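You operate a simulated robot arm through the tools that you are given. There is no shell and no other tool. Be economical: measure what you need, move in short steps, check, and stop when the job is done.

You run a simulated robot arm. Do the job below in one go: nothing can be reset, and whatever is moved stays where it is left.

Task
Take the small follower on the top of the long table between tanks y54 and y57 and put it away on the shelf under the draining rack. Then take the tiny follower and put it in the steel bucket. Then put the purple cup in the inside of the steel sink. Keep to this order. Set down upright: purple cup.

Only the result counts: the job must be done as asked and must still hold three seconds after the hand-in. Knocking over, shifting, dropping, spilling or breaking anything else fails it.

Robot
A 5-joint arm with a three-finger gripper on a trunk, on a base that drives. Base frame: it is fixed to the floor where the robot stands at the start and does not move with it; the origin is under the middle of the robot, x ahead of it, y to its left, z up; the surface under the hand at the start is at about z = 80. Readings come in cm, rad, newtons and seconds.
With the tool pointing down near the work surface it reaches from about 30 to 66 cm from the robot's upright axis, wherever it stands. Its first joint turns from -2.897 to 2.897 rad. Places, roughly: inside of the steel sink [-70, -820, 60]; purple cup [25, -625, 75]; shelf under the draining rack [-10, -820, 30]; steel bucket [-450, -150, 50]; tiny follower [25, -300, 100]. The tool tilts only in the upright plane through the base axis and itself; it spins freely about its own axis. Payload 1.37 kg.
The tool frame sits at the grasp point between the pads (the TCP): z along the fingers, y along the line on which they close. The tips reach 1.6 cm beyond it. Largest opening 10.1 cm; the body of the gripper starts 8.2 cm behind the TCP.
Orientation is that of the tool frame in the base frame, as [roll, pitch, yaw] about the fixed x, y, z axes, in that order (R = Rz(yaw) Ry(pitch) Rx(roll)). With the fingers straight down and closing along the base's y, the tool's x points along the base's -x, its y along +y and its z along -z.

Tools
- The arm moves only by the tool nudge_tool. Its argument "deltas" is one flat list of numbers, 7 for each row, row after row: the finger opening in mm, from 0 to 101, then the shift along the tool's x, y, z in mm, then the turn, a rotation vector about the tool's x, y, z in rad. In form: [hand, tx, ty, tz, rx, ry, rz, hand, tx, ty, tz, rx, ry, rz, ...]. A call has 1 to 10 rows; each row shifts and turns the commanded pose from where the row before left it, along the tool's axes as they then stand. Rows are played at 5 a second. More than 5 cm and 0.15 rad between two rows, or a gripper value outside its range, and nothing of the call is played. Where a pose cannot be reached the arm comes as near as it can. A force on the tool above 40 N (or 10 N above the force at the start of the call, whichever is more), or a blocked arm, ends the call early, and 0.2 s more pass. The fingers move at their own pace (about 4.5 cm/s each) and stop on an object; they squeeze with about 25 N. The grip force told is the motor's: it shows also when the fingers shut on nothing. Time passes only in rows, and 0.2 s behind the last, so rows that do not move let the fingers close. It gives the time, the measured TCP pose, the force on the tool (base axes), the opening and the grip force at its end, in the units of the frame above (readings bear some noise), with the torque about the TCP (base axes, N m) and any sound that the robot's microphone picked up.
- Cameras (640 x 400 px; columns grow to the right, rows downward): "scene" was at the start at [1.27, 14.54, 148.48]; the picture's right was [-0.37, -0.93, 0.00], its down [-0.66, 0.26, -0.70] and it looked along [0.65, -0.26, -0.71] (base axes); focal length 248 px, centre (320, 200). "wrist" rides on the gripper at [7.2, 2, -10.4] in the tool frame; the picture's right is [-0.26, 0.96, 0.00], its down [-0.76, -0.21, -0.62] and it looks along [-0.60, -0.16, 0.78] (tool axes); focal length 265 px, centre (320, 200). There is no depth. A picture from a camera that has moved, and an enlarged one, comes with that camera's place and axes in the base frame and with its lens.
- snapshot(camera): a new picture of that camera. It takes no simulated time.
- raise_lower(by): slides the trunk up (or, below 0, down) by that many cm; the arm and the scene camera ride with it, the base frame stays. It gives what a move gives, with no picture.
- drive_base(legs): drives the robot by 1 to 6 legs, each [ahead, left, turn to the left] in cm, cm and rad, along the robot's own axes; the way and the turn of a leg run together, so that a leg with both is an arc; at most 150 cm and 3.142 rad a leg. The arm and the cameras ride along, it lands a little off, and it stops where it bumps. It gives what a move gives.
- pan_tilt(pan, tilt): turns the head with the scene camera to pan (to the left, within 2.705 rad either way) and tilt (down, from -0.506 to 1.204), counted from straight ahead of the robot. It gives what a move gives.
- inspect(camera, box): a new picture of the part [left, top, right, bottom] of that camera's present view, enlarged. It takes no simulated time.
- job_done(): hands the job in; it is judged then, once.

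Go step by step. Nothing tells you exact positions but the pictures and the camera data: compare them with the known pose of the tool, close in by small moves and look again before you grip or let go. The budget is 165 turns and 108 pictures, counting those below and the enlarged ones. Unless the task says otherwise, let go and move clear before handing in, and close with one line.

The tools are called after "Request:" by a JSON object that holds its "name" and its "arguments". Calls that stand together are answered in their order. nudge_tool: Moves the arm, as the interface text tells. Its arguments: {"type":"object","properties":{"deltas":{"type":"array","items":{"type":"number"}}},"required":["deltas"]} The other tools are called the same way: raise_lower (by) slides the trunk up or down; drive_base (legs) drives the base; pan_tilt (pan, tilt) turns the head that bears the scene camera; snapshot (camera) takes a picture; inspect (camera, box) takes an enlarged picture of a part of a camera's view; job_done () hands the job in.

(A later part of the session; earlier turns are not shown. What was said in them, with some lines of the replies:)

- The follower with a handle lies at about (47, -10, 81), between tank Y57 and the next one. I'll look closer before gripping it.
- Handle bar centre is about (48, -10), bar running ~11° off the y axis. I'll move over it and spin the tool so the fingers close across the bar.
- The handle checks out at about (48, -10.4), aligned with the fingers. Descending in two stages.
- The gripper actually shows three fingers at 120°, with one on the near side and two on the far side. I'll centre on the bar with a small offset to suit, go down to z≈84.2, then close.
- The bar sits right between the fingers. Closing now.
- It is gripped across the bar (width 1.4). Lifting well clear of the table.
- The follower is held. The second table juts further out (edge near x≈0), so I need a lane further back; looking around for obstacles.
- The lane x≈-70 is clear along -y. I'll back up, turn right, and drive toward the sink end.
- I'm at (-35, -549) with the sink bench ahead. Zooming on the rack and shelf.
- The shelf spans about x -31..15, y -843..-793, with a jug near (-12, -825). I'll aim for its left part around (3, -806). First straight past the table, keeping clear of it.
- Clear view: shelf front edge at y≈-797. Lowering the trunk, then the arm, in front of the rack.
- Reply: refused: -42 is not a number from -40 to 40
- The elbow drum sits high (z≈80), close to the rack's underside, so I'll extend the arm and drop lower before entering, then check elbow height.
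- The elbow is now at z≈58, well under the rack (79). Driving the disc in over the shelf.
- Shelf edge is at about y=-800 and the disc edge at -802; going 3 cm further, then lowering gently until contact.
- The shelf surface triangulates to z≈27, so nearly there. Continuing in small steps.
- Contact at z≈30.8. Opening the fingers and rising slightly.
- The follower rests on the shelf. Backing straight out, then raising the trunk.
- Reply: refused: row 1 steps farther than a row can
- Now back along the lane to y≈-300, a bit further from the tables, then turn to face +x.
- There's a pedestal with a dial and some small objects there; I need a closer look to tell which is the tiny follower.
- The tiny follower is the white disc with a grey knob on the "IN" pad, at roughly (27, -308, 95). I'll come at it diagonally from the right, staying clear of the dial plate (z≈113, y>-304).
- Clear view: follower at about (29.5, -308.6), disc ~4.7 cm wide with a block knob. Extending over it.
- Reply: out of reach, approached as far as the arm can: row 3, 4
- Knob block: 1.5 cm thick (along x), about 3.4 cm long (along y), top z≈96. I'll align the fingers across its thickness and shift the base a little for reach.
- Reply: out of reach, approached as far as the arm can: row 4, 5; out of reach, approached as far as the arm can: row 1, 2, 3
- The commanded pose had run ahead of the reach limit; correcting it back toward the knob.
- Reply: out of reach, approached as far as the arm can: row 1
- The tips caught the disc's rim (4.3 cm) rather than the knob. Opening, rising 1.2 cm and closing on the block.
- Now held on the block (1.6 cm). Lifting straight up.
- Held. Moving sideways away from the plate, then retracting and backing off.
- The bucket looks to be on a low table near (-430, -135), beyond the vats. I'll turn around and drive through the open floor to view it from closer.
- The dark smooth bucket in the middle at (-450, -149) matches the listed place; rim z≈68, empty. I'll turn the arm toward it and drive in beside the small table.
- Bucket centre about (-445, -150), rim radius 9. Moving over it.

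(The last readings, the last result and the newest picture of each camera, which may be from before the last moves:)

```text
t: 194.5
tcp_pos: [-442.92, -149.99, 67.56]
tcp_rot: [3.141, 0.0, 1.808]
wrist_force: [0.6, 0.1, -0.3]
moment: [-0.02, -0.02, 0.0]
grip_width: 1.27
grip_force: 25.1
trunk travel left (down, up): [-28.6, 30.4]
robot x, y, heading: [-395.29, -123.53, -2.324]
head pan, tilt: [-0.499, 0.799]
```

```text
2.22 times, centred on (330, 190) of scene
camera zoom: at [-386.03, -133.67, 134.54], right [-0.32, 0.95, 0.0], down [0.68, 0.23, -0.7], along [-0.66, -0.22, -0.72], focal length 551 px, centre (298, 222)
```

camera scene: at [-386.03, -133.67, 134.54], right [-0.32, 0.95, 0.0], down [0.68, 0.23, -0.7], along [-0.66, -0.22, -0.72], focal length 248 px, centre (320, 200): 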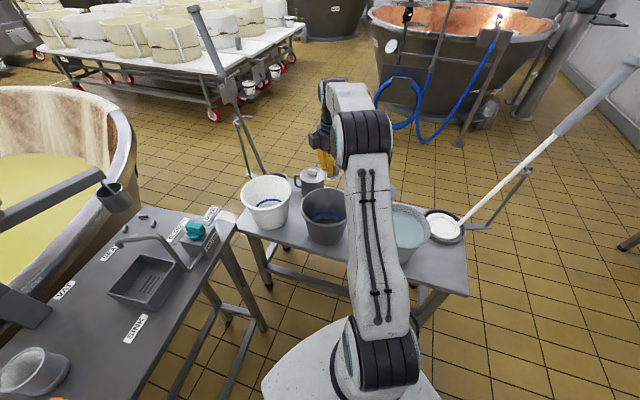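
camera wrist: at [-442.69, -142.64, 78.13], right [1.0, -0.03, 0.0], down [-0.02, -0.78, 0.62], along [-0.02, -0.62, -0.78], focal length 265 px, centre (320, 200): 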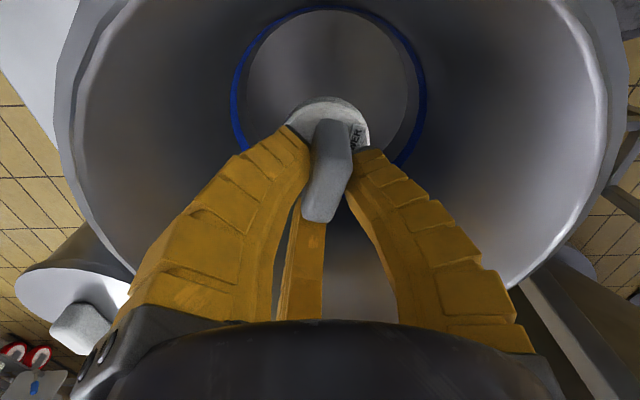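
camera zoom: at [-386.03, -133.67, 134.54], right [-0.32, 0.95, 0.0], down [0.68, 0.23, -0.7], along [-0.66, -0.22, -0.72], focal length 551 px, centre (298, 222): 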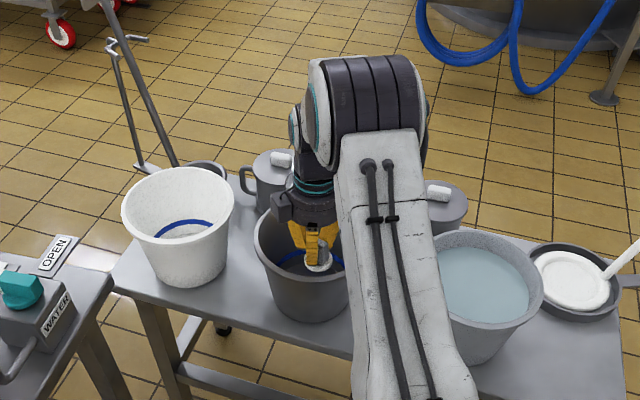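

The gripper is centred over the bucket. Lowering a bit more, then releasing.

Request:
{"name": "nudge_tool", "arguments": {"deltas": [0, 0, 0, 30, 0, 0, 0, 0, 0, 0, 30, 0, 0, 0, 0, 0, 0, 0, 0, 0, 0, 30, 0, 0, 0, 0, 0, 0, 50, 0, 0, 0, 0, 0, 0, 50, 0, 0, 0, 0, 0, 0, 50, 0, 0, 0, 0, 0, 0]}}

Request:
{"name": "snapshot", "arguments": {"camera": "wrist"}}

```text
t: 196.1
tcp_pos: [-443.02, -149.93, 61.59]
tcp_rot: [3.141, 0.0, 1.807]
wrist_force: [-0.5, -0.3, 0.8]
moment: [0.0, 0.01, 0.04]
grip_width: 5.38
grip_force: 2.8
trunk travel left (down, up): [-28.6, 30.4]
robot x, y, heading: [-395.12, -123.67, -2.322]
head pan, tilt: [-0.499, 0.799]
```

```text
36 pictures are left
camera wrist: at [-442.76, -142.62, 72.12], right [1.0, -0.03, 0.0], down [-0.02, -0.78, 0.62], along [-0.02, -0.62, -0.78], focal length 265 px, centre (320, 200)
```

wrist: 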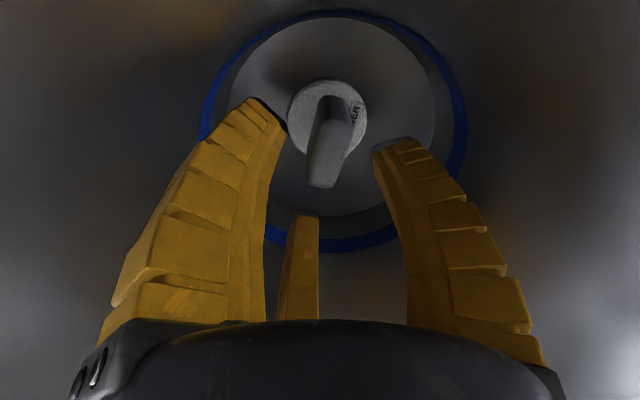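

The tiny follower stands in the bucket. Raising straight out.

Request:
{"name": "nudge_tool", "arguments": {"deltas": [50, 0, 0, -40, 0, 0, 0, 50, 0, 0, -45, 0, 0, 0, 50, 0, 0, -45, 0, 0, 0, 50, 0, 0, -45, 0, 0, 0, 50, 0, 0, -45, 0, 0, 0, 50, 0, 0, 0, 0, 0, 0]}}

Request:
{"name": "raise_lower", "arguments": {"by": 25}}

Request:
{"name": "drive_base", "arguments": {"legs": [[-17, 19, 0], [-63, 80, 0]]}}

Request:
{"name": "snapshot", "arguments": {"camera": "scene"}}

```text
t: 197.5
tcp_pos: [-442.96, -149.84, 83.98]
tcp_rot: [3.142, 0.0, 1.81]
wrist_force: [0.0, -0.3, -0.5]
moment: [0.0, 0.0, 0.0]
grip_width: 5.38
grip_force: 3.5
trunk travel left (down, up): [-28.6, 30.4]
robot x, y, heading: [-394.86, -123.43, -2.326]
head pan, tilt: [-0.499, 0.799]
```

```text
t: 200.1
tcp_pos: [-443.11, -149.8, 108.81]
tcp_rot: [3.141, 0.002, 1.81]
wrist_force: [0.1, 0.8, -1.0]
moment: [-0.04, 0.02, 0.04]
grip_width: 5.37
grip_force: 2.4
trunk travel left (down, up): [-53.6, 5.4]
robot x, y, heading: [-394.98, -123.55, -2.323]
head pan, tilt: [-0.499, 0.799]
```

```text
t: 206.8
tcp_pos: [-315.75, -161.72, 108.9]
tcp_rot: [3.141, 0.001, 1.817]
wrist_force: [0.0, -0.4, -0.1]
moment: [-0.01, 0.05, 0.01]
grip_width: 5.41
grip_force: 2.4
trunk travel left (down, up): [-53.6, 5.4]
robot x, y, heading: [-267.91, -134.35, -2.313]
head pan, tilt: [-0.499, 0.799]
```

```text
35 pictures are left
camera scene: at [-258.83, -145.03, 159.53], right [-0.32, 0.95, 0.0], down [0.68, 0.23, -0.7], along [-0.66, -0.23, -0.72], focal length 248 px, centre (320, 200)
```

scene: 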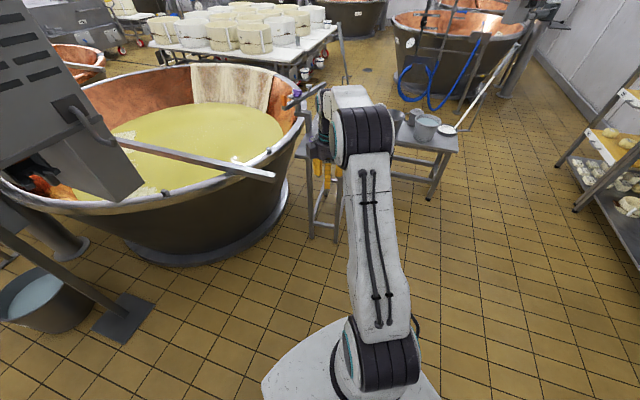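

Clear of the bucket table. Heading back to the lane and then down to the purple cup.

Request:
{"name": "drive_base", "arguments": {"legs": [[-98, 107, 0], [0, 0, 0.742]]}}

Request:
{"name": "drive_base", "arguments": {"legs": [[150, 0, 0], [150, 0, 0], [150, 0, 0], [35, 0, 0]]}}

```text
t: 215.9
tcp_pos: [-140.5, -183.98, 108.76]
tcp_rot: [-3.141, 0.0, 2.558]
wrist_force: [-0.5, -0.3, 1.3]
moment: [0.02, 0.02, -0.03]
grip_width: 5.38
grip_force: 1.9
trunk travel left (down, up): [-53.6, 5.4]
robot x, y, heading: [-123.33, -132.14, -1.571]
head pan, tilt: [-0.499, 0.799]
```

```text
t: 239.5
tcp_pos: [-138.3, -674.96, 108.94]
tcp_rot: [3.141, 0.0, 2.595]
wrist_force: [-0.9, -0.3, 0.7]
moment: [0.04, -0.01, 0.03]
grip_width: 5.4
grip_force: 3.1
trunk travel left (down, up): [-53.6, 5.4]
robot x, y, heading: [-122.73, -621.77, -1.542]
head pan, tilt: [-0.499, 0.799]
```

Request:
{"name": "drive_base", "arguments": {"legs": [[0, 0, 1.85], [52, -19, 0]]}}

Request:
{"name": "pan_tilt", "arguments": {"pan": -0.3, "tilt": 0.8}}

Request:
{"name": "snapshot", "arguments": {"camera": "scene"}}

```text
t: 247.2
tcp_pos: [-13.76, -621.72, 108.76]
tcp_rot: [-3.141, -0.001, -1.817]
wrist_force: [0.4, 0.6, -0.4]
moment: [-0.06, 0.01, -0.01]
grip_width: 5.4
grip_force: 2.7
trunk travel left (down, up): [-53.6, 5.4]
robot x, y, heading: [-68.36, -622.75, 0.337]
head pan, tilt: [-0.499, 0.799]
```

```text
t: 247.9
tcp_pos: [-13.88, -621.78, 108.81]
tcp_rot: [-3.141, -0.001, -1.817]
wrist_force: [0.3, 0.5, 0.0]
moment: [0.02, -0.01, -0.02]
grip_width: 5.39
grip_force: 2.6
trunk travel left (down, up): [-53.6, 5.4]
robot x, y, heading: [-68.39, -622.96, 0.333]
head pan, tilt: [-0.3, 0.799]
```

```text
34 pictures are left
camera scene: at [-72.31, -607.94, 159.54], right [0.04, -1.0, 0.0], down [-0.72, -0.03, -0.7], along [0.7, 0.02, -0.72], focal length 248 px, centre (320, 200)
```

scene: 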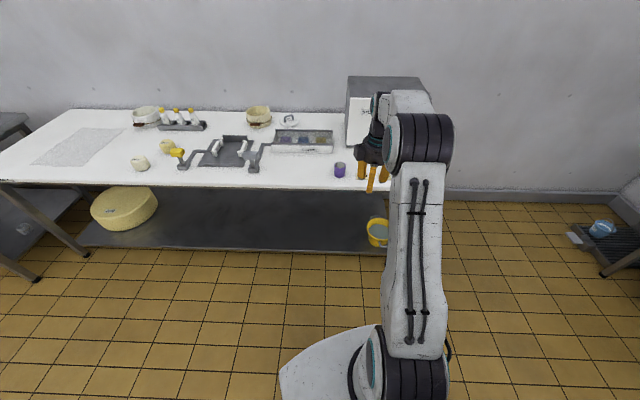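

Request:
{"name": "inspect", "arguments": {"camera": "scene", "box": [290, 130, 410, 220]}}

Request:
{"name": "snapshot", "arguments": {"camera": "wrist"}}

```text
4.44 times, centred on (350, 175) of scene
camera zoom: at [-72.31, -607.94, 159.54], right [0.04, -1.0, 0.0], down [-0.72, -0.03, -0.7], along [0.7, 0.02, -0.72], focal length 1102 px, centre (187, 311)
```

zoom: 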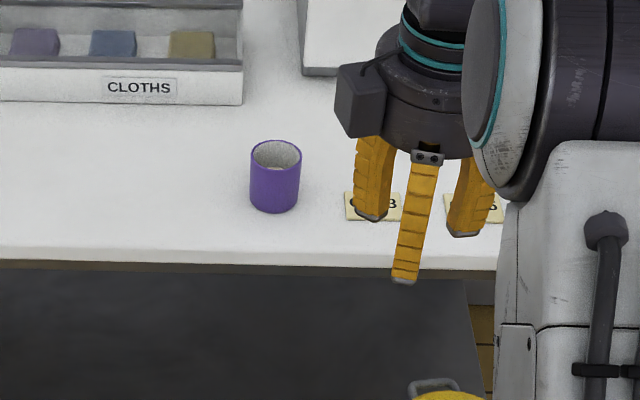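

```text
32 pictures are left
camera wrist: at [-17.45, -628.3, 119.34], right [-0.87, 0.49, 0.0], down [0.39, 0.68, 0.62], along [0.31, 0.54, -0.78], focal length 265 px, centre (320, 200)
```

wrist: 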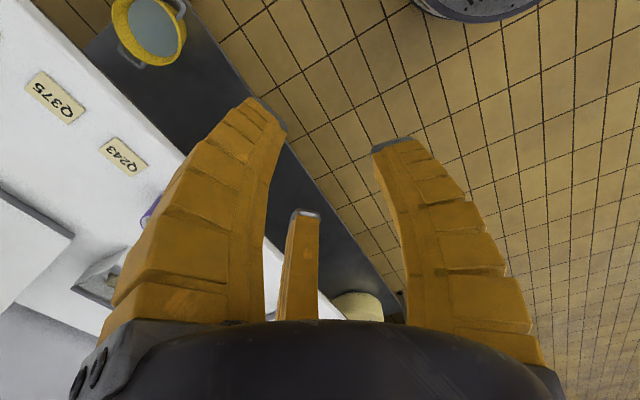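

The cup is at roughly (28, -615), about 5.6 cm wide. Driving closer so the gripper comes over it.

Request:
{"name": "drive_base", "arguments": {"legs": [[37, -7.7, 0]]}}

Request:
{"name": "nudge_tool", "arguments": {"deltas": [100, 0, 0, 30, 0, 0, 0, 100, 0, 0, 30, 0, 0, 0, 100, 0, 0, 0, 0, 0, 0]}}

Request:
{"name": "snapshot", "arguments": {"camera": "wrist"}}

Request:
{"name": "snapshot", "arguments": {"camera": "scene"}}

```text
t: 250.3
tcp_pos: [23.73, -617.17, 108.78]
tcp_rot: [-3.142, 0.001, -1.821]
wrist_force: [0.8, -0.2, 0.1]
moment: [-0.02, 0.02, -0.01]
grip_width: 5.4
grip_force: 3.1
trunk travel left (down, up): [-53.6, 5.4]
robot x, y, heading: [-31.2, -618.27, 0.33]
head pan, tilt: [-0.3, 0.799]
```

```text
t: 251.1
tcp_pos: [23.73, -617.12, 102.91]
tcp_rot: [3.141, 0.0, -1.823]
wrist_force: [0.5, -0.9, -0.7]
moment: [0.01, 0.0, 0.01]
grip_width: 9.98
grip_force: 0.1
trunk travel left (down, up): [-53.6, 5.4]
robot x, y, heading: [-31.17, -618.13, 0.331]
head pan, tilt: [-0.3, 0.799]
```

```text
31 pictures are left
camera wrist: at [20.01, -623.7, 113.43], right [-0.87, 0.5, 0.0], down [0.39, 0.68, 0.62], along [0.31, 0.54, -0.78], focal length 265 px, centre (320, 200)
```

wrist: 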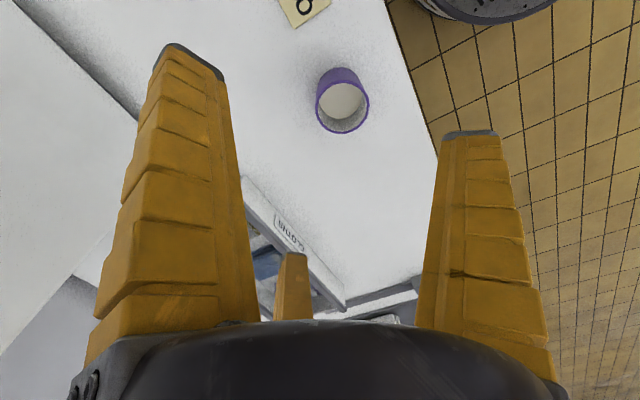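

```text
30 pictures are left
camera scene: at [-34.73, -603.14, 159.54], right [0.03, -1.0, 0.0], down [-0.72, -0.02, -0.7], along [0.7, 0.02, -0.72], focal length 248 px, centre (320, 200)
```

scene: 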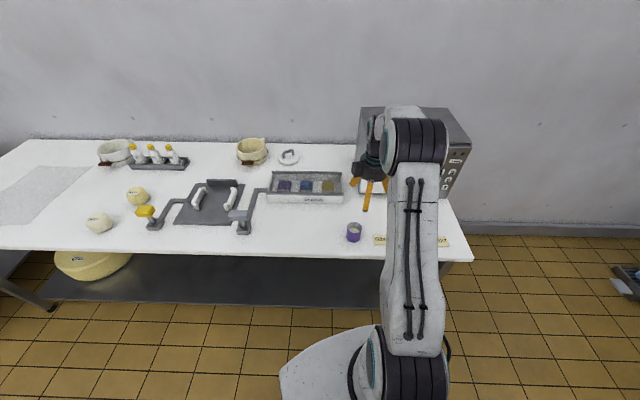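

Rim triangulates to (22.6, -614.4, 86.6), so the table is at about z 80. Centring and lowering partway.

Request:
{"name": "nudge_tool", "arguments": {"deltas": [100, -23, 17, 0, 0, 0, 0, 100, 0, 0, 40, 0, 0, 0, 100, 0, 0, 40, 0, 0, 0, 100, 0, 0, 0, 0, 0, 0]}}

Request:
{"name": "snapshot", "arguments": {"camera": "wrist"}}

Request:
{"name": "inspect", "arguments": {"camera": "scene", "box": [310, 160, 430, 250]}}

```text
t: 252.1
tcp_pos: [22.45, -614.51, 94.85]
tcp_rot: [3.141, 0.001, -1.823]
wrist_force: [0.7, -0.5, -0.1]
moment: [0.0, 0.02, 0.01]
grip_width: 10.0
grip_force: 0.0
trunk travel left (down, up): [-53.6, 5.4]
robot x, y, heading: [-31.16, -617.99, 0.331]
head pan, tilt: [-0.3, 0.799]
```

```text
29 pictures are left
camera wrist: at [18.93, -621.14, 105.32], right [-0.87, 0.5, 0.0], down [0.39, 0.68, 0.62], along [0.31, 0.54, -0.78], focal length 265 px, centre (320, 200)
```

wrist: 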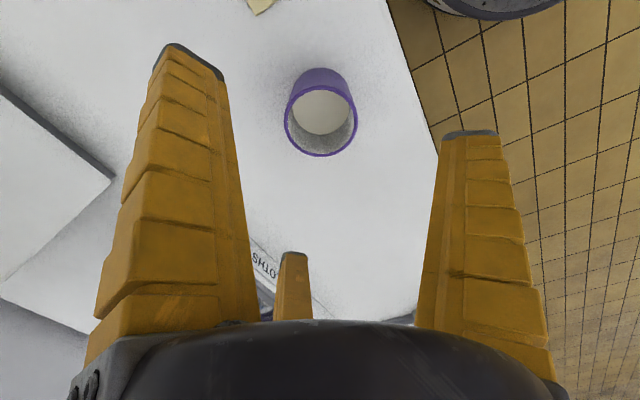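

```text
4.44 times, centred on (370, 205) of scene
camera zoom: at [-34.74, -603.13, 159.54], right [0.03, -1.0, 0.0], down [-0.72, -0.02, -0.7], along [0.7, 0.02, -0.72], focal length 1102 px, centre (98, 178)
```

zoom: 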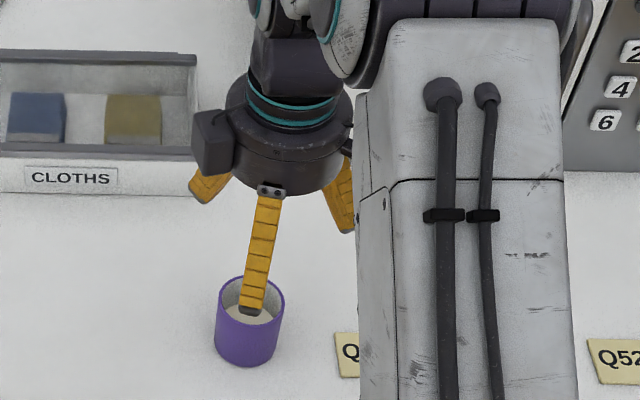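

Request:
{"name": "nudge_tool", "arguments": {"deltas": [100, 0, -3, 36, 0, 0, 0, 100, 0, 0, 36, 0, 0, 0, 100, 0, 0, 34, 0, 0, 0, 100, 0, 0, 0, 0, 0, 0]}}

Request:
{"name": "snapshot", "arguments": {"camera": "wrist"}}

```text
t: 253.1
tcp_pos: [23.03, -614.42, 84.28]
tcp_rot: [3.141, 0.0, -1.823]
wrist_force: [0.2, 0.1, 0.0]
moment: [0.0, 0.01, 0.02]
grip_width: 9.98
grip_force: 0.0
trunk travel left (down, up): [-53.6, 5.4]
robot x, y, heading: [-31.34, -617.88, 0.332]
head pan, tilt: [-0.3, 0.799]
```

```text
27 pictures are left
camera wrist: at [19.3, -621.02, 94.73], right [-0.87, 0.5, 0.0], down [0.39, 0.68, 0.62], along [0.31, 0.54, -0.78], focal length 265 px, centre (320, 200)
```

wrist: 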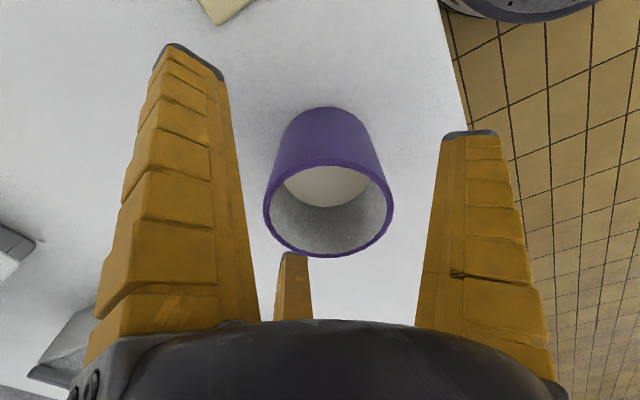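

Cup is centred between the fingers. Closing.

Request:
{"name": "nudge_tool", "arguments": {"deltas": [100, 0, 4, 0, 0, 0, 0, 40, 0, 0, 0, 0, 0, 0, 40, 0, 0, 0, 0, 0, 0, 40, 0, 0, 0, 0, 0, 0, 40, 0, 0, 0, 0, 0, 0, 40, 0, 0, 0, 0, 0, 0, 40, 0, 0, 0, 0, 0, 0]}}

Request:
{"name": "snapshot", "arguments": {"camera": "wrist"}}

```text
t: 254.7
tcp_pos: [22.62, -614.5, 84.23]
tcp_rot: [-3.141, 0.001, -1.823]
wrist_force: [-1.0, -0.3, 4.0]
moment: [-0.03, -0.03, 0.03]
grip_width: 4.84
grip_force: 25.3
trunk travel left (down, up): [-53.6, 5.4]
robot x, y, heading: [-31.35, -618.16, 0.333]
head pan, tilt: [-0.3, 0.799]
```

```text
26 pictures are left
camera wrist: at [18.86, -620.99, 94.78], right [-0.87, 0.5, 0.0], down [0.39, 0.68, 0.62], along [0.31, 0.54, -0.78], focal length 265 px, centre (320, 200)
```

wrist: 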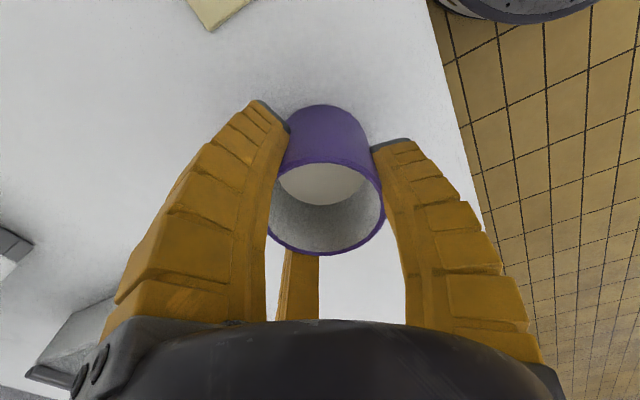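

Gripped (4.8 cm). Lifting and backing off from the table.

Request:
{"name": "nudge_tool", "arguments": {"deltas": [30, 0, 0, -20, 0, 0, 0, 30, 0, 0, -40, 0, 0, 0, 30, 0, 0, -40, 0, 0, 0, 30, 0, 0, -40, 0, 0, 0, 30, 0, 0, -40, 0, 0, 0, 30, 0, 0, -30, 0, 0, 0, 30, 0, 0, 0, 0, 0, 0]}}

Request:
{"name": "snapshot", "arguments": {"camera": "wrist"}}

Request:
{"name": "drive_base", "arguments": {"legs": [[-45, 15, 0]]}}

```text
t: 256.3
tcp_pos: [22.53, -614.74, 105.14]
tcp_rot: [3.139, 0.001, -1.823]
wrist_force: [0.9, 1.0, -1.2]
moment: [0.01, -0.02, 0.02]
grip_width: 4.82
grip_force: 24.8
trunk travel left (down, up): [-53.6, 5.4]
robot x, y, heading: [-31.15, -617.97, 0.335]
head pan, tilt: [-0.3, 0.799]
```

```text
25 pictures are left
camera wrist: at [18.77, -621.22, 115.66], right [-0.87, 0.5, 0.0], down [0.39, 0.68, 0.62], along [0.31, 0.54, -0.78], focal length 265 px, centre (320, 200)
```

wrist: 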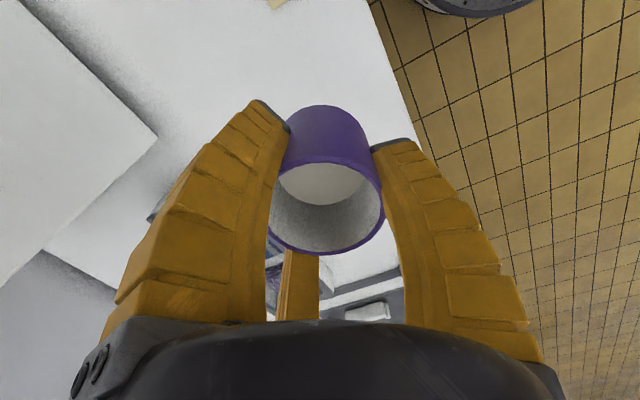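

```text
t: 259.1
tcp_pos: [-24.79, -615.11, 105.19]
tcp_rot: [-3.14, -0.001, -1.833]
wrist_force: [-0.6, 0.2, -1.1]
moment: [-0.02, 0.0, 0.02]
grip_width: 4.78
grip_force: 25.5
trunk travel left (down, up): [-53.6, 5.4]
robot x, y, heading: [-78.43, -618.11, 0.323]
head pan, tilt: [-0.3, 0.799]
```

Next: turn toward the sink and drive up in front of it for a close view.

Request:
{"name": "drive_base", "arguments": {"legs": [[0, 0, -1.627], [90, -18, 0]]}}

Request:
{"name": "pan_tilt", "arguments": {"pan": -0.3, "tilt": 0.8}}

Request:
{"name": "snapshot", "arguments": {"camera": "scene"}}

```text
t: 267.9
tcp_pos: [-73.1, -764.11, 105.08]
tcp_rot: [3.141, 0.0, 2.813]
wrist_force: [0.1, -0.1, -1.0]
moment: [0.0, 0.0, 0.01]
grip_width: 4.8
grip_force: 24.9
trunk travel left (down, up): [-53.6, 5.4]
robot x, y, heading: [-72.08, -710.49, -1.319]
head pan, tilt: [-0.3, 0.799]
```

```text
t: 268.5
tcp_pos: [-73.02, -764.03, 105.05]
tcp_rot: [3.142, 0.0, 2.813]
wrist_force: [-0.2, 0.5, 0.3]
moment: [0.01, 0.01, 0.03]
grip_width: 4.81
grip_force: 25.0
trunk travel left (down, up): [-53.6, 5.4]
robot x, y, heading: [-72.15, -710.09, -1.318]
head pan, tilt: [-0.3, 0.799]
```

```text
24 pictures are left
camera scene: at [-57.34, -708.22, 159.54], right [-1.0, 0.05, 0.0], down [0.03, 0.72, -0.7], along [-0.03, -0.7, -0.72], focal length 248 px, centre (320, 200)
```

scene: 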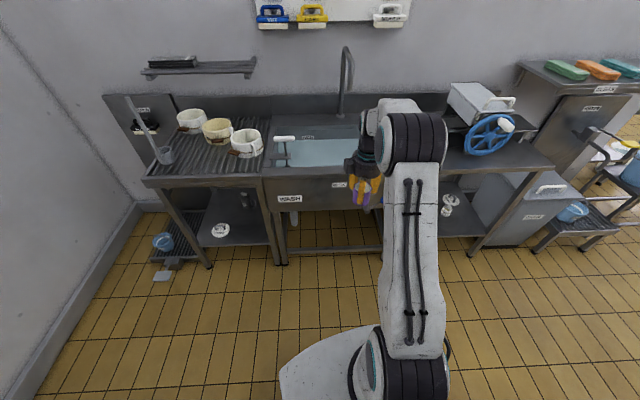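

Request:
{"name": "inspect", "arguments": {"camera": "scene", "box": [250, 50, 450, 220]}}

```text
2.35 times, centred on (350, 135) of scene
camera zoom: at [-57.34, -708.22, 159.54], right [-1.0, 0.05, 0.0], down [0.03, 0.72, -0.7], along [-0.03, -0.7, -0.72], focal length 583 px, centre (249, 353)
```

zoom: 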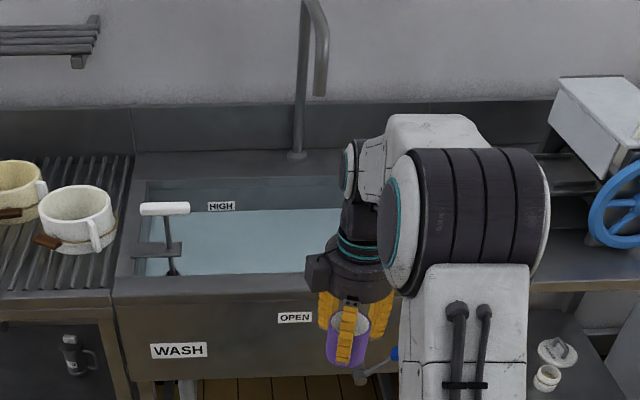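

The sink has water to about z≈76; basin spans roughly x -110..-42, y -841..-803, with a lever at x≈-47 and the faucet at x≈-77. I'll aim for (-63, -814), entering from above.

Request:
{"name": "drive_base", "arguments": {"legs": [[36, -1.5, 0]]}}

Request:
{"name": "snapshot", "arguments": {"camera": "scene"}}

Request:
{"name": "snapshot", "arguments": {"camera": "wrist"}}

```text
t: 270.8
tcp_pos: [-65.84, -798.76, 104.95]
tcp_rot: [-3.141, 0.0, 2.809]
wrist_force: [0.6, -0.5, -1.6]
moment: [0.01, 0.0, -0.02]
grip_width: 4.81
grip_force: 25.4
trunk travel left (down, up): [-53.6, 5.4]
robot x, y, heading: [-64.66, -744.86, -1.318]
head pan, tilt: [-0.3, 0.799]
```

```text
22 pictures are left
camera scene: at [-49.97, -743.06, 159.54], right [-1.0, 0.05, 0.0], down [0.04, 0.72, -0.7], along [-0.04, -0.7, -0.72], focal length 248 px, centre (320, 200)
```

scene: 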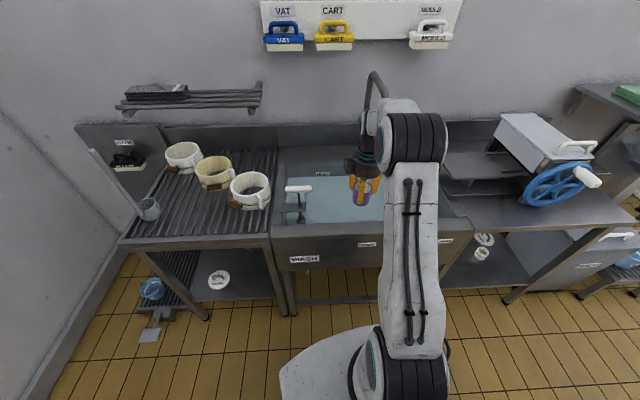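

```text
21 pictures are left
camera wrist: at [-72.02, -794.61, 115.59], right [0.57, 0.82, 0.0], down [0.65, -0.44, 0.62], along [0.51, -0.35, -0.78], focal length 265 px, centre (320, 200)
```

wrist: 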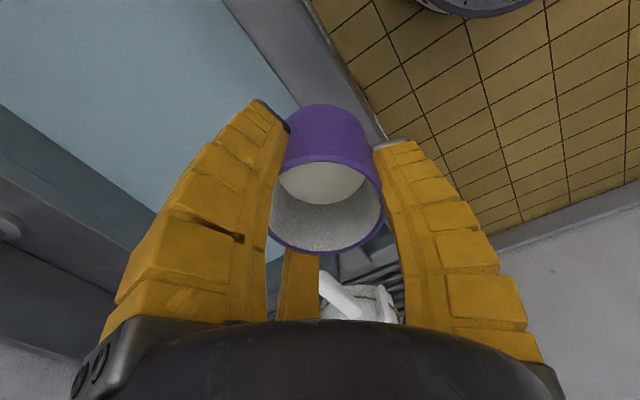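

Request:
{"name": "drive_base", "arguments": {"legs": [[13.5, -1.5, 0]]}}

Request:
{"name": "raise_lower", "arguments": {"by": -10}}

Request:
{"name": "inspect", "arguments": {"camera": "scene", "box": [250, 90, 450, 260]}}

Request:
{"name": "snapshot", "arguments": {"camera": "wrist"}}

```text
t: 272.1
tcp_pos: [-63.81, -812.41, 105.04]
tcp_rot: [3.138, 0.001, 2.813]
wrist_force: [1.4, -0.3, -1.3]
moment: [0.03, 0.0, 0.06]
grip_width: 4.8
grip_force: 24.8
trunk travel left (down, up): [-53.6, 5.4]
robot x, y, heading: [-62.94, -759.05, -1.319]
head pan, tilt: [-0.3, 0.799]
```

```text
t: 273.4
tcp_pos: [-63.94, -812.5, 95.16]
tcp_rot: [3.141, 0.001, 2.808]
wrist_force: [-0.1, 0.1, -0.5]
moment: [0.0, 0.0, 0.02]
grip_width: 4.79
grip_force: 25.4
trunk travel left (down, up): [-43.6, 15.4]
robot x, y, heading: [-62.74, -758.38, -1.32]
head pan, tilt: [-0.3, 0.799]
```

```text
2.35 times, centred on (350, 175) of scene
camera zoom: at [-48.03, -756.64, 149.54], right [-1.0, 0.05, 0.0], down [0.04, 0.72, -0.7], along [-0.03, -0.7, -0.72], focal length 583 px, centre (249, 259)
```

zoom: 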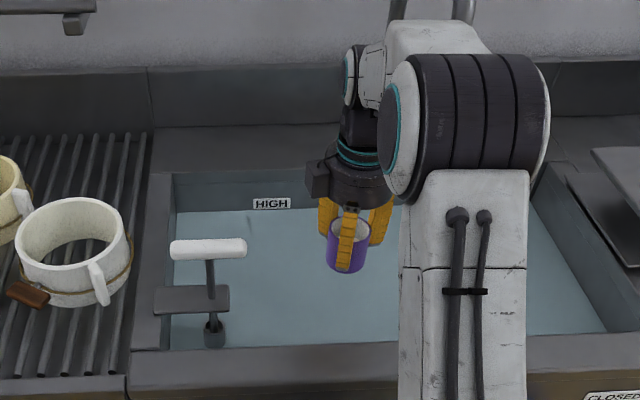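

```text
19 pictures are left
camera wrist: at [-69.97, -808.27, 105.62], right [0.56, 0.83, 0.0], down [0.65, -0.44, 0.62], along [0.51, -0.35, -0.78], focal length 265 px, centre (320, 200)
```

wrist: 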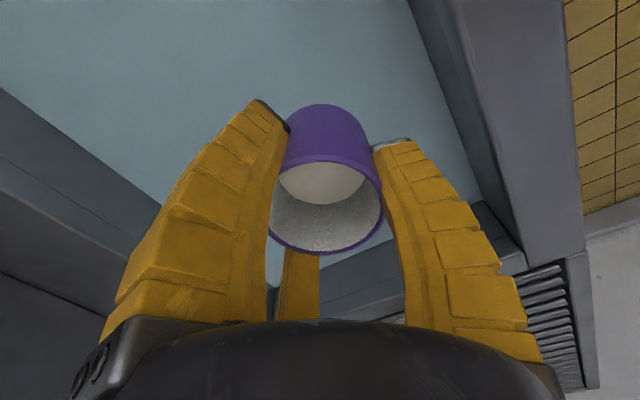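

The faucet spout ends at about (-75, -819, 113), too near the elbow here. I'll back out, and place the cup further right at x≈-90, where both arm and gripper are clear of the spout.

Request:
{"name": "drive_base", "arguments": {"legs": [[-20, 5.2, 0], [7, -27, 0]]}}

Request:
{"name": "raise_lower", "arguments": {"by": 10}}

Request:
{"name": "snapshot", "arguments": {"camera": "scene"}}

```text
t: 276.6
tcp_pos: [-89.11, -805.53, 95.03]
tcp_rot: [3.141, 0.0, 2.81]
wrist_force: [0.3, 0.6, -0.3]
moment: [0.01, 0.01, 0.01]
grip_width: 4.78
grip_force: 25.2
trunk travel left (down, up): [-43.6, 15.4]
robot x, y, heading: [-88.17, -751.68, -1.321]
head pan, tilt: [-0.3, 0.799]
```

```text
t: 278.0
tcp_pos: [-89.11, -805.44, 105.17]
tcp_rot: [3.141, -0.001, 2.812]
wrist_force: [-0.6, 0.3, -0.9]
moment: [0.01, -0.01, -0.02]
grip_width: 4.78
grip_force: 25.0
trunk travel left (down, up): [-53.6, 5.4]
robot x, y, heading: [-87.8, -751.89, -1.319]
head pan, tilt: [-0.3, 0.799]
```

```text
18 pictures are left
camera scene: at [-73.32, -749.68, 159.53], right [-1.0, 0.05, 0.0], down [0.03, 0.72, -0.7], along [-0.03, -0.7, -0.72], focal length 248 px, centre (320, 200)
```

scene: 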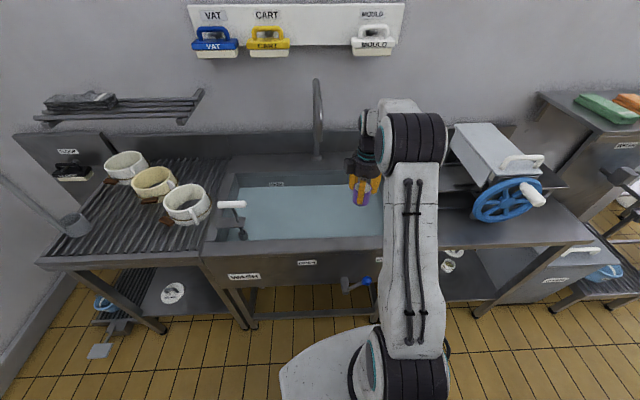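

Request:
{"name": "drive_base", "arguments": {"legs": [[9, -2.6, 0]]}}

Request:
{"name": "nudge_tool", "arguments": {"deltas": [30, 0, 0, 45, 0, 0, 0, 30, 0, 0, 45, 0, 0, 0, 30, 0, 0, 45, 0, 0, 0, 30, 0, 0, 0, 0, 0, 0]}}

Request:
{"name": "snapshot", "arguments": {"camera": "wrist"}}

Request:
{"name": "inspect", "arguments": {"camera": "scene", "box": [260, 80, 500, 280]}}

```text
t: 279.1
tcp_pos: [-89.25, -814.95, 105.0]
tcp_rot: [3.141, 0.001, 2.812]
wrist_force: [0.3, -0.2, -1.4]
moment: [0.06, 0.01, 0.01]
grip_width: 4.78
grip_force: 25.6
trunk travel left (down, up): [-53.6, 5.4]
robot x, y, heading: [-88.61, -760.77, -1.319]
head pan, tilt: [-0.3, 0.799]
```

```text
t: 280.1
tcp_pos: [-89.27, -814.82, 91.63]
tcp_rot: [-3.141, 0.002, 2.813]
wrist_force: [-0.4, -0.1, -1.4]
moment: [-0.02, 0.0, 0.02]
grip_width: 4.78
grip_force: 25.1
trunk travel left (down, up): [-53.6, 5.4]
robot x, y, heading: [-88.28, -760.89, -1.319]
head pan, tilt: [-0.3, 0.799]
```

```text
17 pictures are left
camera wrist: at [-95.46, -810.73, 102.07], right [0.56, 0.83, 0.0], down [0.65, -0.44, 0.62], along [0.51, -0.35, -0.78], focal length 265 px, centre (320, 200)
```

wrist: 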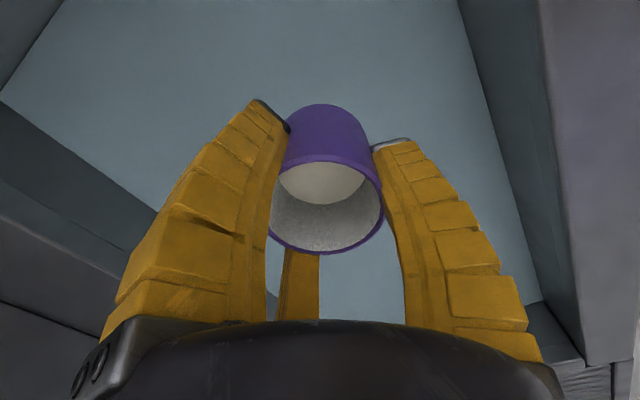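

```text
2.00 times, centred on (380, 180) of scene
camera zoom: at [-73.61, -759.0, 159.54], right [-1.0, 0.05, 0.0], down [0.03, 0.72, -0.7], along [-0.03, -0.7, -0.72], focal length 496 px, centre (200, 240)
```

zoom: 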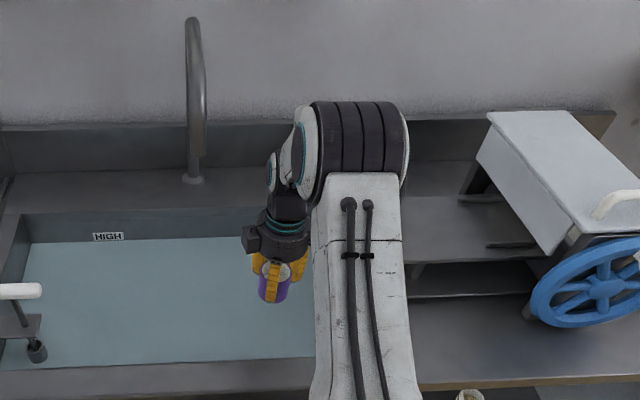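

Well placed: spout clear, cup over the middle of the basin. Lowering further in steps.

Request:
{"name": "nudge_tool", "arguments": {"deltas": [30, 0, 0, 35, 0, 0, 0, 30, 0, 0, 35, 0, 0, 0, 30, 0, 0, 30, 0, 0, 0, 30, 0, 0, 0, 0, 0, 0]}}

Request:
{"name": "snapshot", "arguments": {"camera": "scene"}}

Request:
{"name": "snapshot", "arguments": {"camera": "wrist"}}

```text
t: 281.1
tcp_pos: [-89.23, -814.79, 81.68]
tcp_rot: [-3.141, -0.002, 2.811]
wrist_force: [-0.1, 0.9, -0.9]
moment: [0.02, 0.04, -0.02]
grip_width: 4.77
grip_force: 24.5
trunk travel left (down, up): [-53.6, 5.4]
robot x, y, heading: [-88.45, -761.25, -1.314]
head pan, tilt: [-0.3, 0.799]
```

```text
15 pictures are left
camera scene: at [-73.61, -759.01, 159.54], right [-1.0, 0.05, 0.0], down [0.03, 0.72, -0.7], along [-0.03, -0.7, -0.72], focal length 248 px, centre (320, 200)
```

scene: 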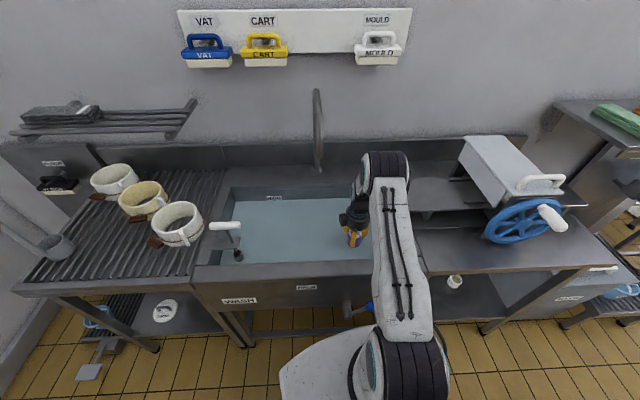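

```text
14 pictures are left
camera wrist: at [-95.38, -810.62, 92.12], right [0.56, 0.83, 0.0], down [0.65, -0.44, 0.62], along [0.51, -0.35, -0.78], focal length 265 px, centre (320, 200)
```

wrist: 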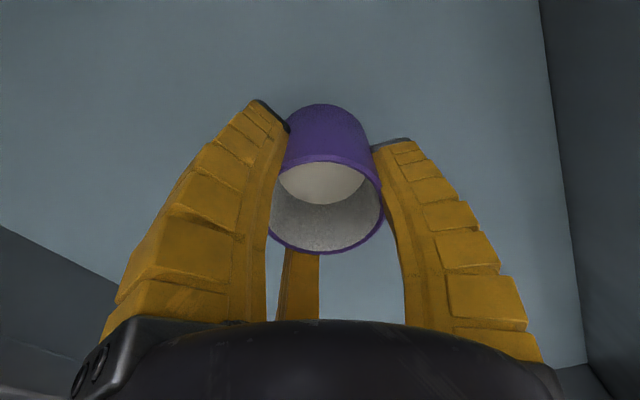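

Request:
{"name": "nudge_tool", "arguments": {"deltas": [30, 0, 0, 8, 0, 0, 0, 30, 0, 0, 8, 0, 0, 0, 30, 0, 0, 0, 0, 0, 0]}}

Request:
{"name": "nudge_tool", "arguments": {"deltas": [30, 0, 0, 10, 0, 0, 0, 30, 0, 0, 10, 0, 0, 0, 30, 0, 0, 10, 0, 0, 0, 30, 0, 0, 0, 0, 0, 0]}}

Request:
{"name": "snapshot", "arguments": {"camera": "wrist"}}

```text
t: 281.9
tcp_pos: [-89.26, -814.7, 79.94]
tcp_rot: [-3.14, -0.002, 2.81]
wrist_force: [-0.7, 0.1, -0.8]
moment: [-0.01, -0.03, -0.04]
grip_width: 4.78
grip_force: 25.6
trunk travel left (down, up): [-53.6, 5.4]
robot x, y, heading: [-88.16, -761.06, -1.321]
head pan, tilt: [-0.3, 0.799]
```

```text
t: 282.9
tcp_pos: [-89.26, -814.67, 76.98]
tcp_rot: [3.141, 0.001, 2.811]
wrist_force: [-0.1, 0.1, -0.3]
moment: [-0.01, -0.02, -0.01]
grip_width: 4.77
grip_force: 25.0
trunk travel left (down, up): [-53.6, 5.4]
robot x, y, heading: [-88.06, -761.3, -1.316]
head pan, tilt: [-0.3, 0.799]
```

```text
13 pictures are left
camera wrist: at [-95.48, -810.63, 87.5], right [0.56, 0.83, 0.0], down [0.65, -0.44, 0.62], along [0.51, -0.35, -0.78], focal length 265 px, centre (320, 200)
```

wrist: 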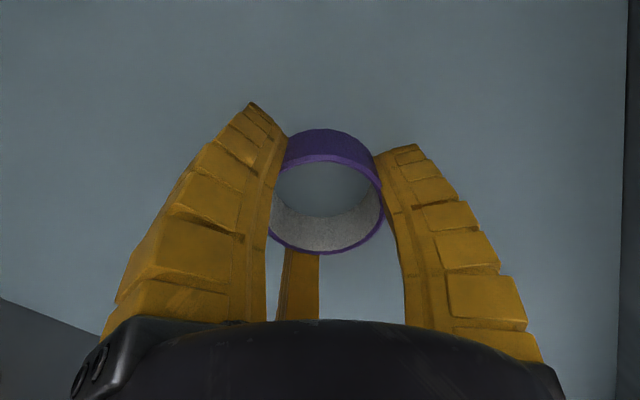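

The cup is dipping into the water, so the floor lies lower. Continuing down carefully.

Request:
{"name": "nudge_tool", "arguments": {"deltas": [30, 0, 0, 12, 0, 0, 0, 30, 0, 0, 12, 0, 0, 0, 30, 0, 0, 12, 0, 0, 0, 30, 0, 0, 12, 0, 0, 0, 30, 0, 0, 0, 0, 0, 0]}}

Request:
{"name": "inspect", "arguments": {"camera": "scene", "box": [300, 130, 460, 350]}}

```text
t: 284.1
tcp_pos: [-89.37, -814.79, 72.17]
tcp_rot: [-3.141, -0.001, 2.811]
wrist_force: [0.0, -0.6, -1.1]
moment: [-0.03, -0.02, 0.0]
grip_width: 4.82
grip_force: 24.5
trunk travel left (down, up): [-53.6, 5.4]
robot x, y, heading: [-88.51, -761.17, -1.317]
head pan, tilt: [-0.3, 0.799]
```

```text
1.82 times, centred on (380, 240) of scene
camera zoom: at [-73.61, -759.02, 159.54], right [-1.0, 0.05, 0.0], down [0.03, 0.72, -0.7], along [-0.03, -0.7, -0.72], focal length 451 px, centre (211, 127)
```

zoom: 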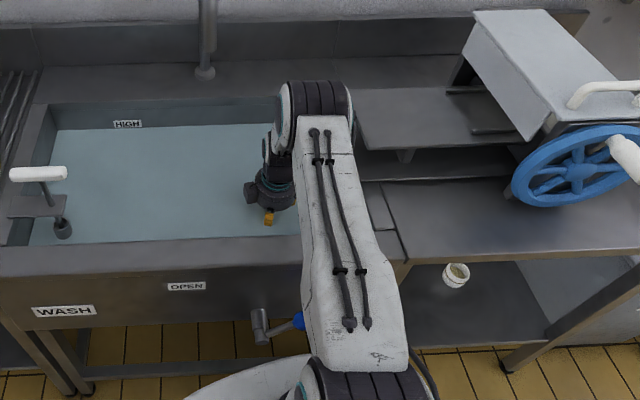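

Request:
{"name": "nudge_tool", "arguments": {"deltas": [30, 0, 0, 10, 0, 0, 0, 30, 0, 0, 10, 0, 0, 0, 30, 0, 0, 10, 0, 0, 0, 30, 0, 0, 10, 0, 0, 0, 30, 0, 0, 0, 0, 0, 0]}}

Request:
{"name": "inspect", "arguments": {"camera": "scene", "box": [300, 130, 460, 350]}}

```text
t: 285.3
tcp_pos: [-89.3, -814.66, 68.27]
tcp_rot: [-3.14, -0.002, 2.812]
wrist_force: [0.5, 3.6, 12.6]
moment: [0.11, -0.04, 0.02]
grip_width: 4.83
grip_force: 25.4
trunk travel left (down, up): [-53.6, 5.4]
robot x, y, heading: [-88.55, -761.26, -1.318]
head pan, tilt: [-0.3, 0.799]
```

```text
1.82 times, centred on (380, 240) of scene
camera zoom: at [-73.59, -758.83, 159.56], right [-1.0, 0.05, 0.0], down [0.03, 0.72, -0.7], along [-0.03, -0.7, -0.72], focal length 451 px, centre (211, 127)
```

zoom: 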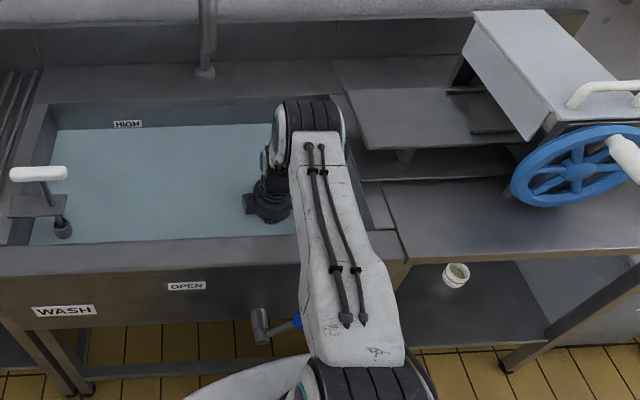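

Firm contact at TCP z≈68.3, the basin floor. Easing 3 mm, then opening.

Request:
{"name": "nudge_tool", "arguments": {"deltas": [30, 0, 0, -3, 0, 0, 0, 30, 0, 0, 0, 0, 0, 0]}}

Request:
{"name": "nudge_tool", "arguments": {"deltas": [60, 0, 0, 0, 0, 0, 0, 80, 0, 0, 0, 0, 0, 0, 100, 0, 0, 0, 0, 0, 0, 100, 0, 0, 0, 0, 0, 0, 100, 0, 0, 0, 0, 0, 0, 100, 0, 0, 0, 0, 0, 0]}}

Request:
{"name": "snapshot", "arguments": {"camera": "wrist"}}

```text
t: 285.9
tcp_pos: [-89.24, -814.61, 68.44]
tcp_rot: [3.139, 0.0, 2.812]
wrist_force: [0.5, 0.9, -2.0]
moment: [-0.01, 0.0, -0.02]
grip_width: 4.78
grip_force: 25.1
trunk travel left (down, up): [-53.6, 5.4]
robot x, y, heading: [-88.63, -760.99, -1.32]
head pan, tilt: [-0.3, 0.799]
```

```text
t: 287.3
tcp_pos: [-89.24, -814.67, 68.41]
tcp_rot: [-3.141, 0.0, 2.812]
wrist_force: [0.2, -0.5, 1.8]
moment: [0.0, 0.01, 0.01]
grip_width: 9.96
grip_force: 0.1
trunk travel left (down, up): [-53.6, 5.4]
robot x, y, heading: [-88.12, -761.21, -1.316]
head pan, tilt: [-0.3, 0.799]
```

```text
10 pictures are left
camera wrist: at [-95.41, -810.6, 78.92], right [0.56, 0.83, 0.0], down [0.65, -0.44, 0.62], along [0.51, -0.35, -0.78], focal length 265 px, centre (320, 200)
```

wrist: 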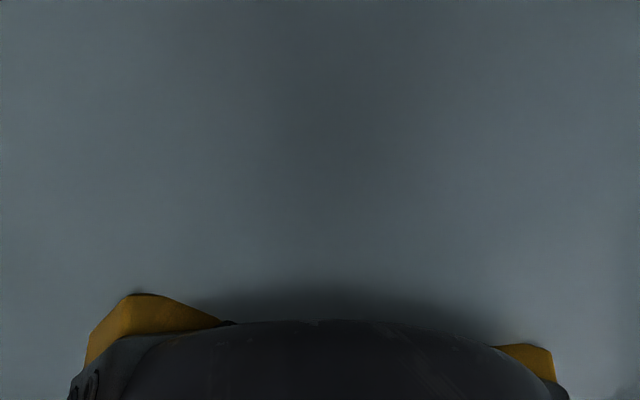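

Released under water. Rising straight up slowly.

Request:
{"name": "nudge_tool", "arguments": {"deltas": [100, 0, 0, -15, 0, 0, 0, 100, 0, 0, -20, 0, 0, 0, 100, 0, 0, -25, 0, 0, 0, 100, 0, 0, -30, 0, 0, 0, 100, 0, 0, -40, 0, 0, 0, 100, 0, 0, -45, 0, 0, 0, 100, 0, 0, -45, 0, 0, 0, 100, 0, 0, -45, 0, 0, 0, 100, 0, 0, -45, 0, 0, 0, 100, 0, 0, 0, 0, 0, 0]}}

Request:
{"name": "snapshot", "arguments": {"camera": "wrist"}}

Request:
{"name": "snapshot", "arguments": {"camera": "scene"}}

```text
t: 289.5
tcp_pos: [-89.33, -814.87, 99.49]
tcp_rot: [3.14, -0.001, 2.812]
wrist_force: [0.1, 0.0, -0.4]
moment: [-0.01, -0.02, -0.01]
grip_width: 9.97
grip_force: 0.0
trunk travel left (down, up): [-53.6, 5.4]
robot x, y, heading: [-88.71, -761.11, -1.317]
head pan, tilt: [-0.3, 0.799]
```

```text
9 pictures are left
camera wrist: at [-95.45, -810.81, 110.06], right [0.56, 0.83, 0.0], down [0.65, -0.44, 0.62], along [0.51, -0.35, -0.78], focal length 265 px, centre (320, 200)
```

wrist: 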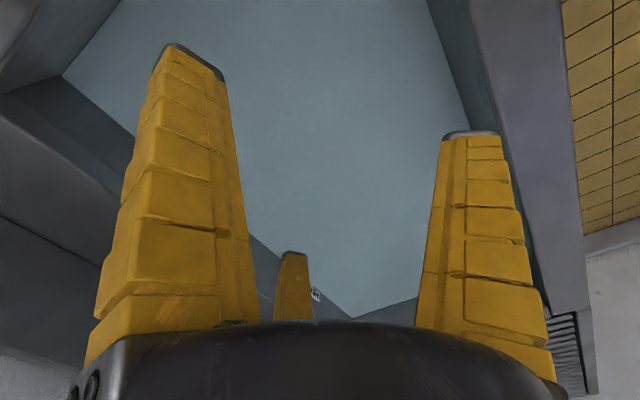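

```text
8 pictures are left
camera scene: at [-73.61, -759.03, 159.54], right [-1.0, 0.05, 0.0], down [0.03, 0.72, -0.7], along [-0.03, -0.7, -0.72], focal length 248 px, centre (320, 200)
```

scene: 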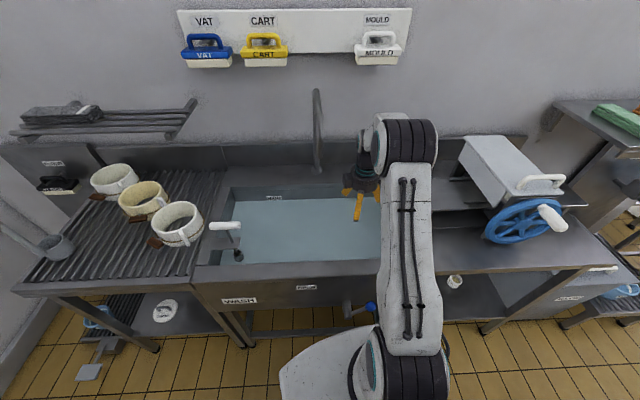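

The cup stayed on the basin floor and the gripper is empty. Backing clear of the sink.

Request:
{"name": "drive_base", "arguments": {"legs": [[-43, 11, 0]]}}

Request:
{"name": "snapshot", "arguments": {"camera": "scene"}}

```text
t: 292.2
tcp_pos: [-89.47, -770.3, 99.52]
tcp_rot: [3.141, 0.0, 2.814]
wrist_force: [0.0, 0.5, 1.2]
moment: [-0.03, -0.02, 0.01]
grip_width: 10.0
grip_force: 0.1
trunk travel left (down, up): [-53.6, 5.4]
robot x, y, heading: [-88.76, -716.38, -1.319]
head pan, tilt: [-0.3, 0.799]
```

```text
7 pictures are left
camera scene: at [-73.81, -714.35, 159.54], right [-1.0, 0.05, 0.0], down [0.03, 0.72, -0.7], along [-0.03, -0.7, -0.72], focal length 248 px, centre (320, 200)
```

scene: 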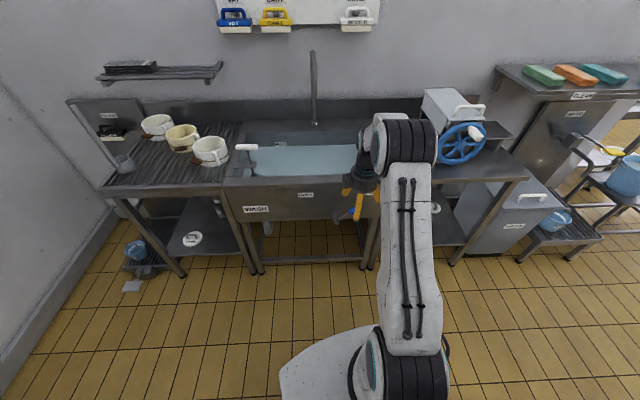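

The follower is visible on the shelf, nothing around the sink and rack looks disturbed, and the arm is clear. Handing in.

Request:
{"name": "job_done", "arguments": {}}

```text
The job is handed in.
```

I handed the job in with all three items moved in the order you asked: the small follower is on the shelf under the draining rack, the tiny follower is in the steel bucket, and the purple cup was set down upright on the floor of the steel sink. The cup is under opaque water, so I could not see it after letting go. I felt firm contact with the basin floor before opening the fingers, and the gripper came up empty.
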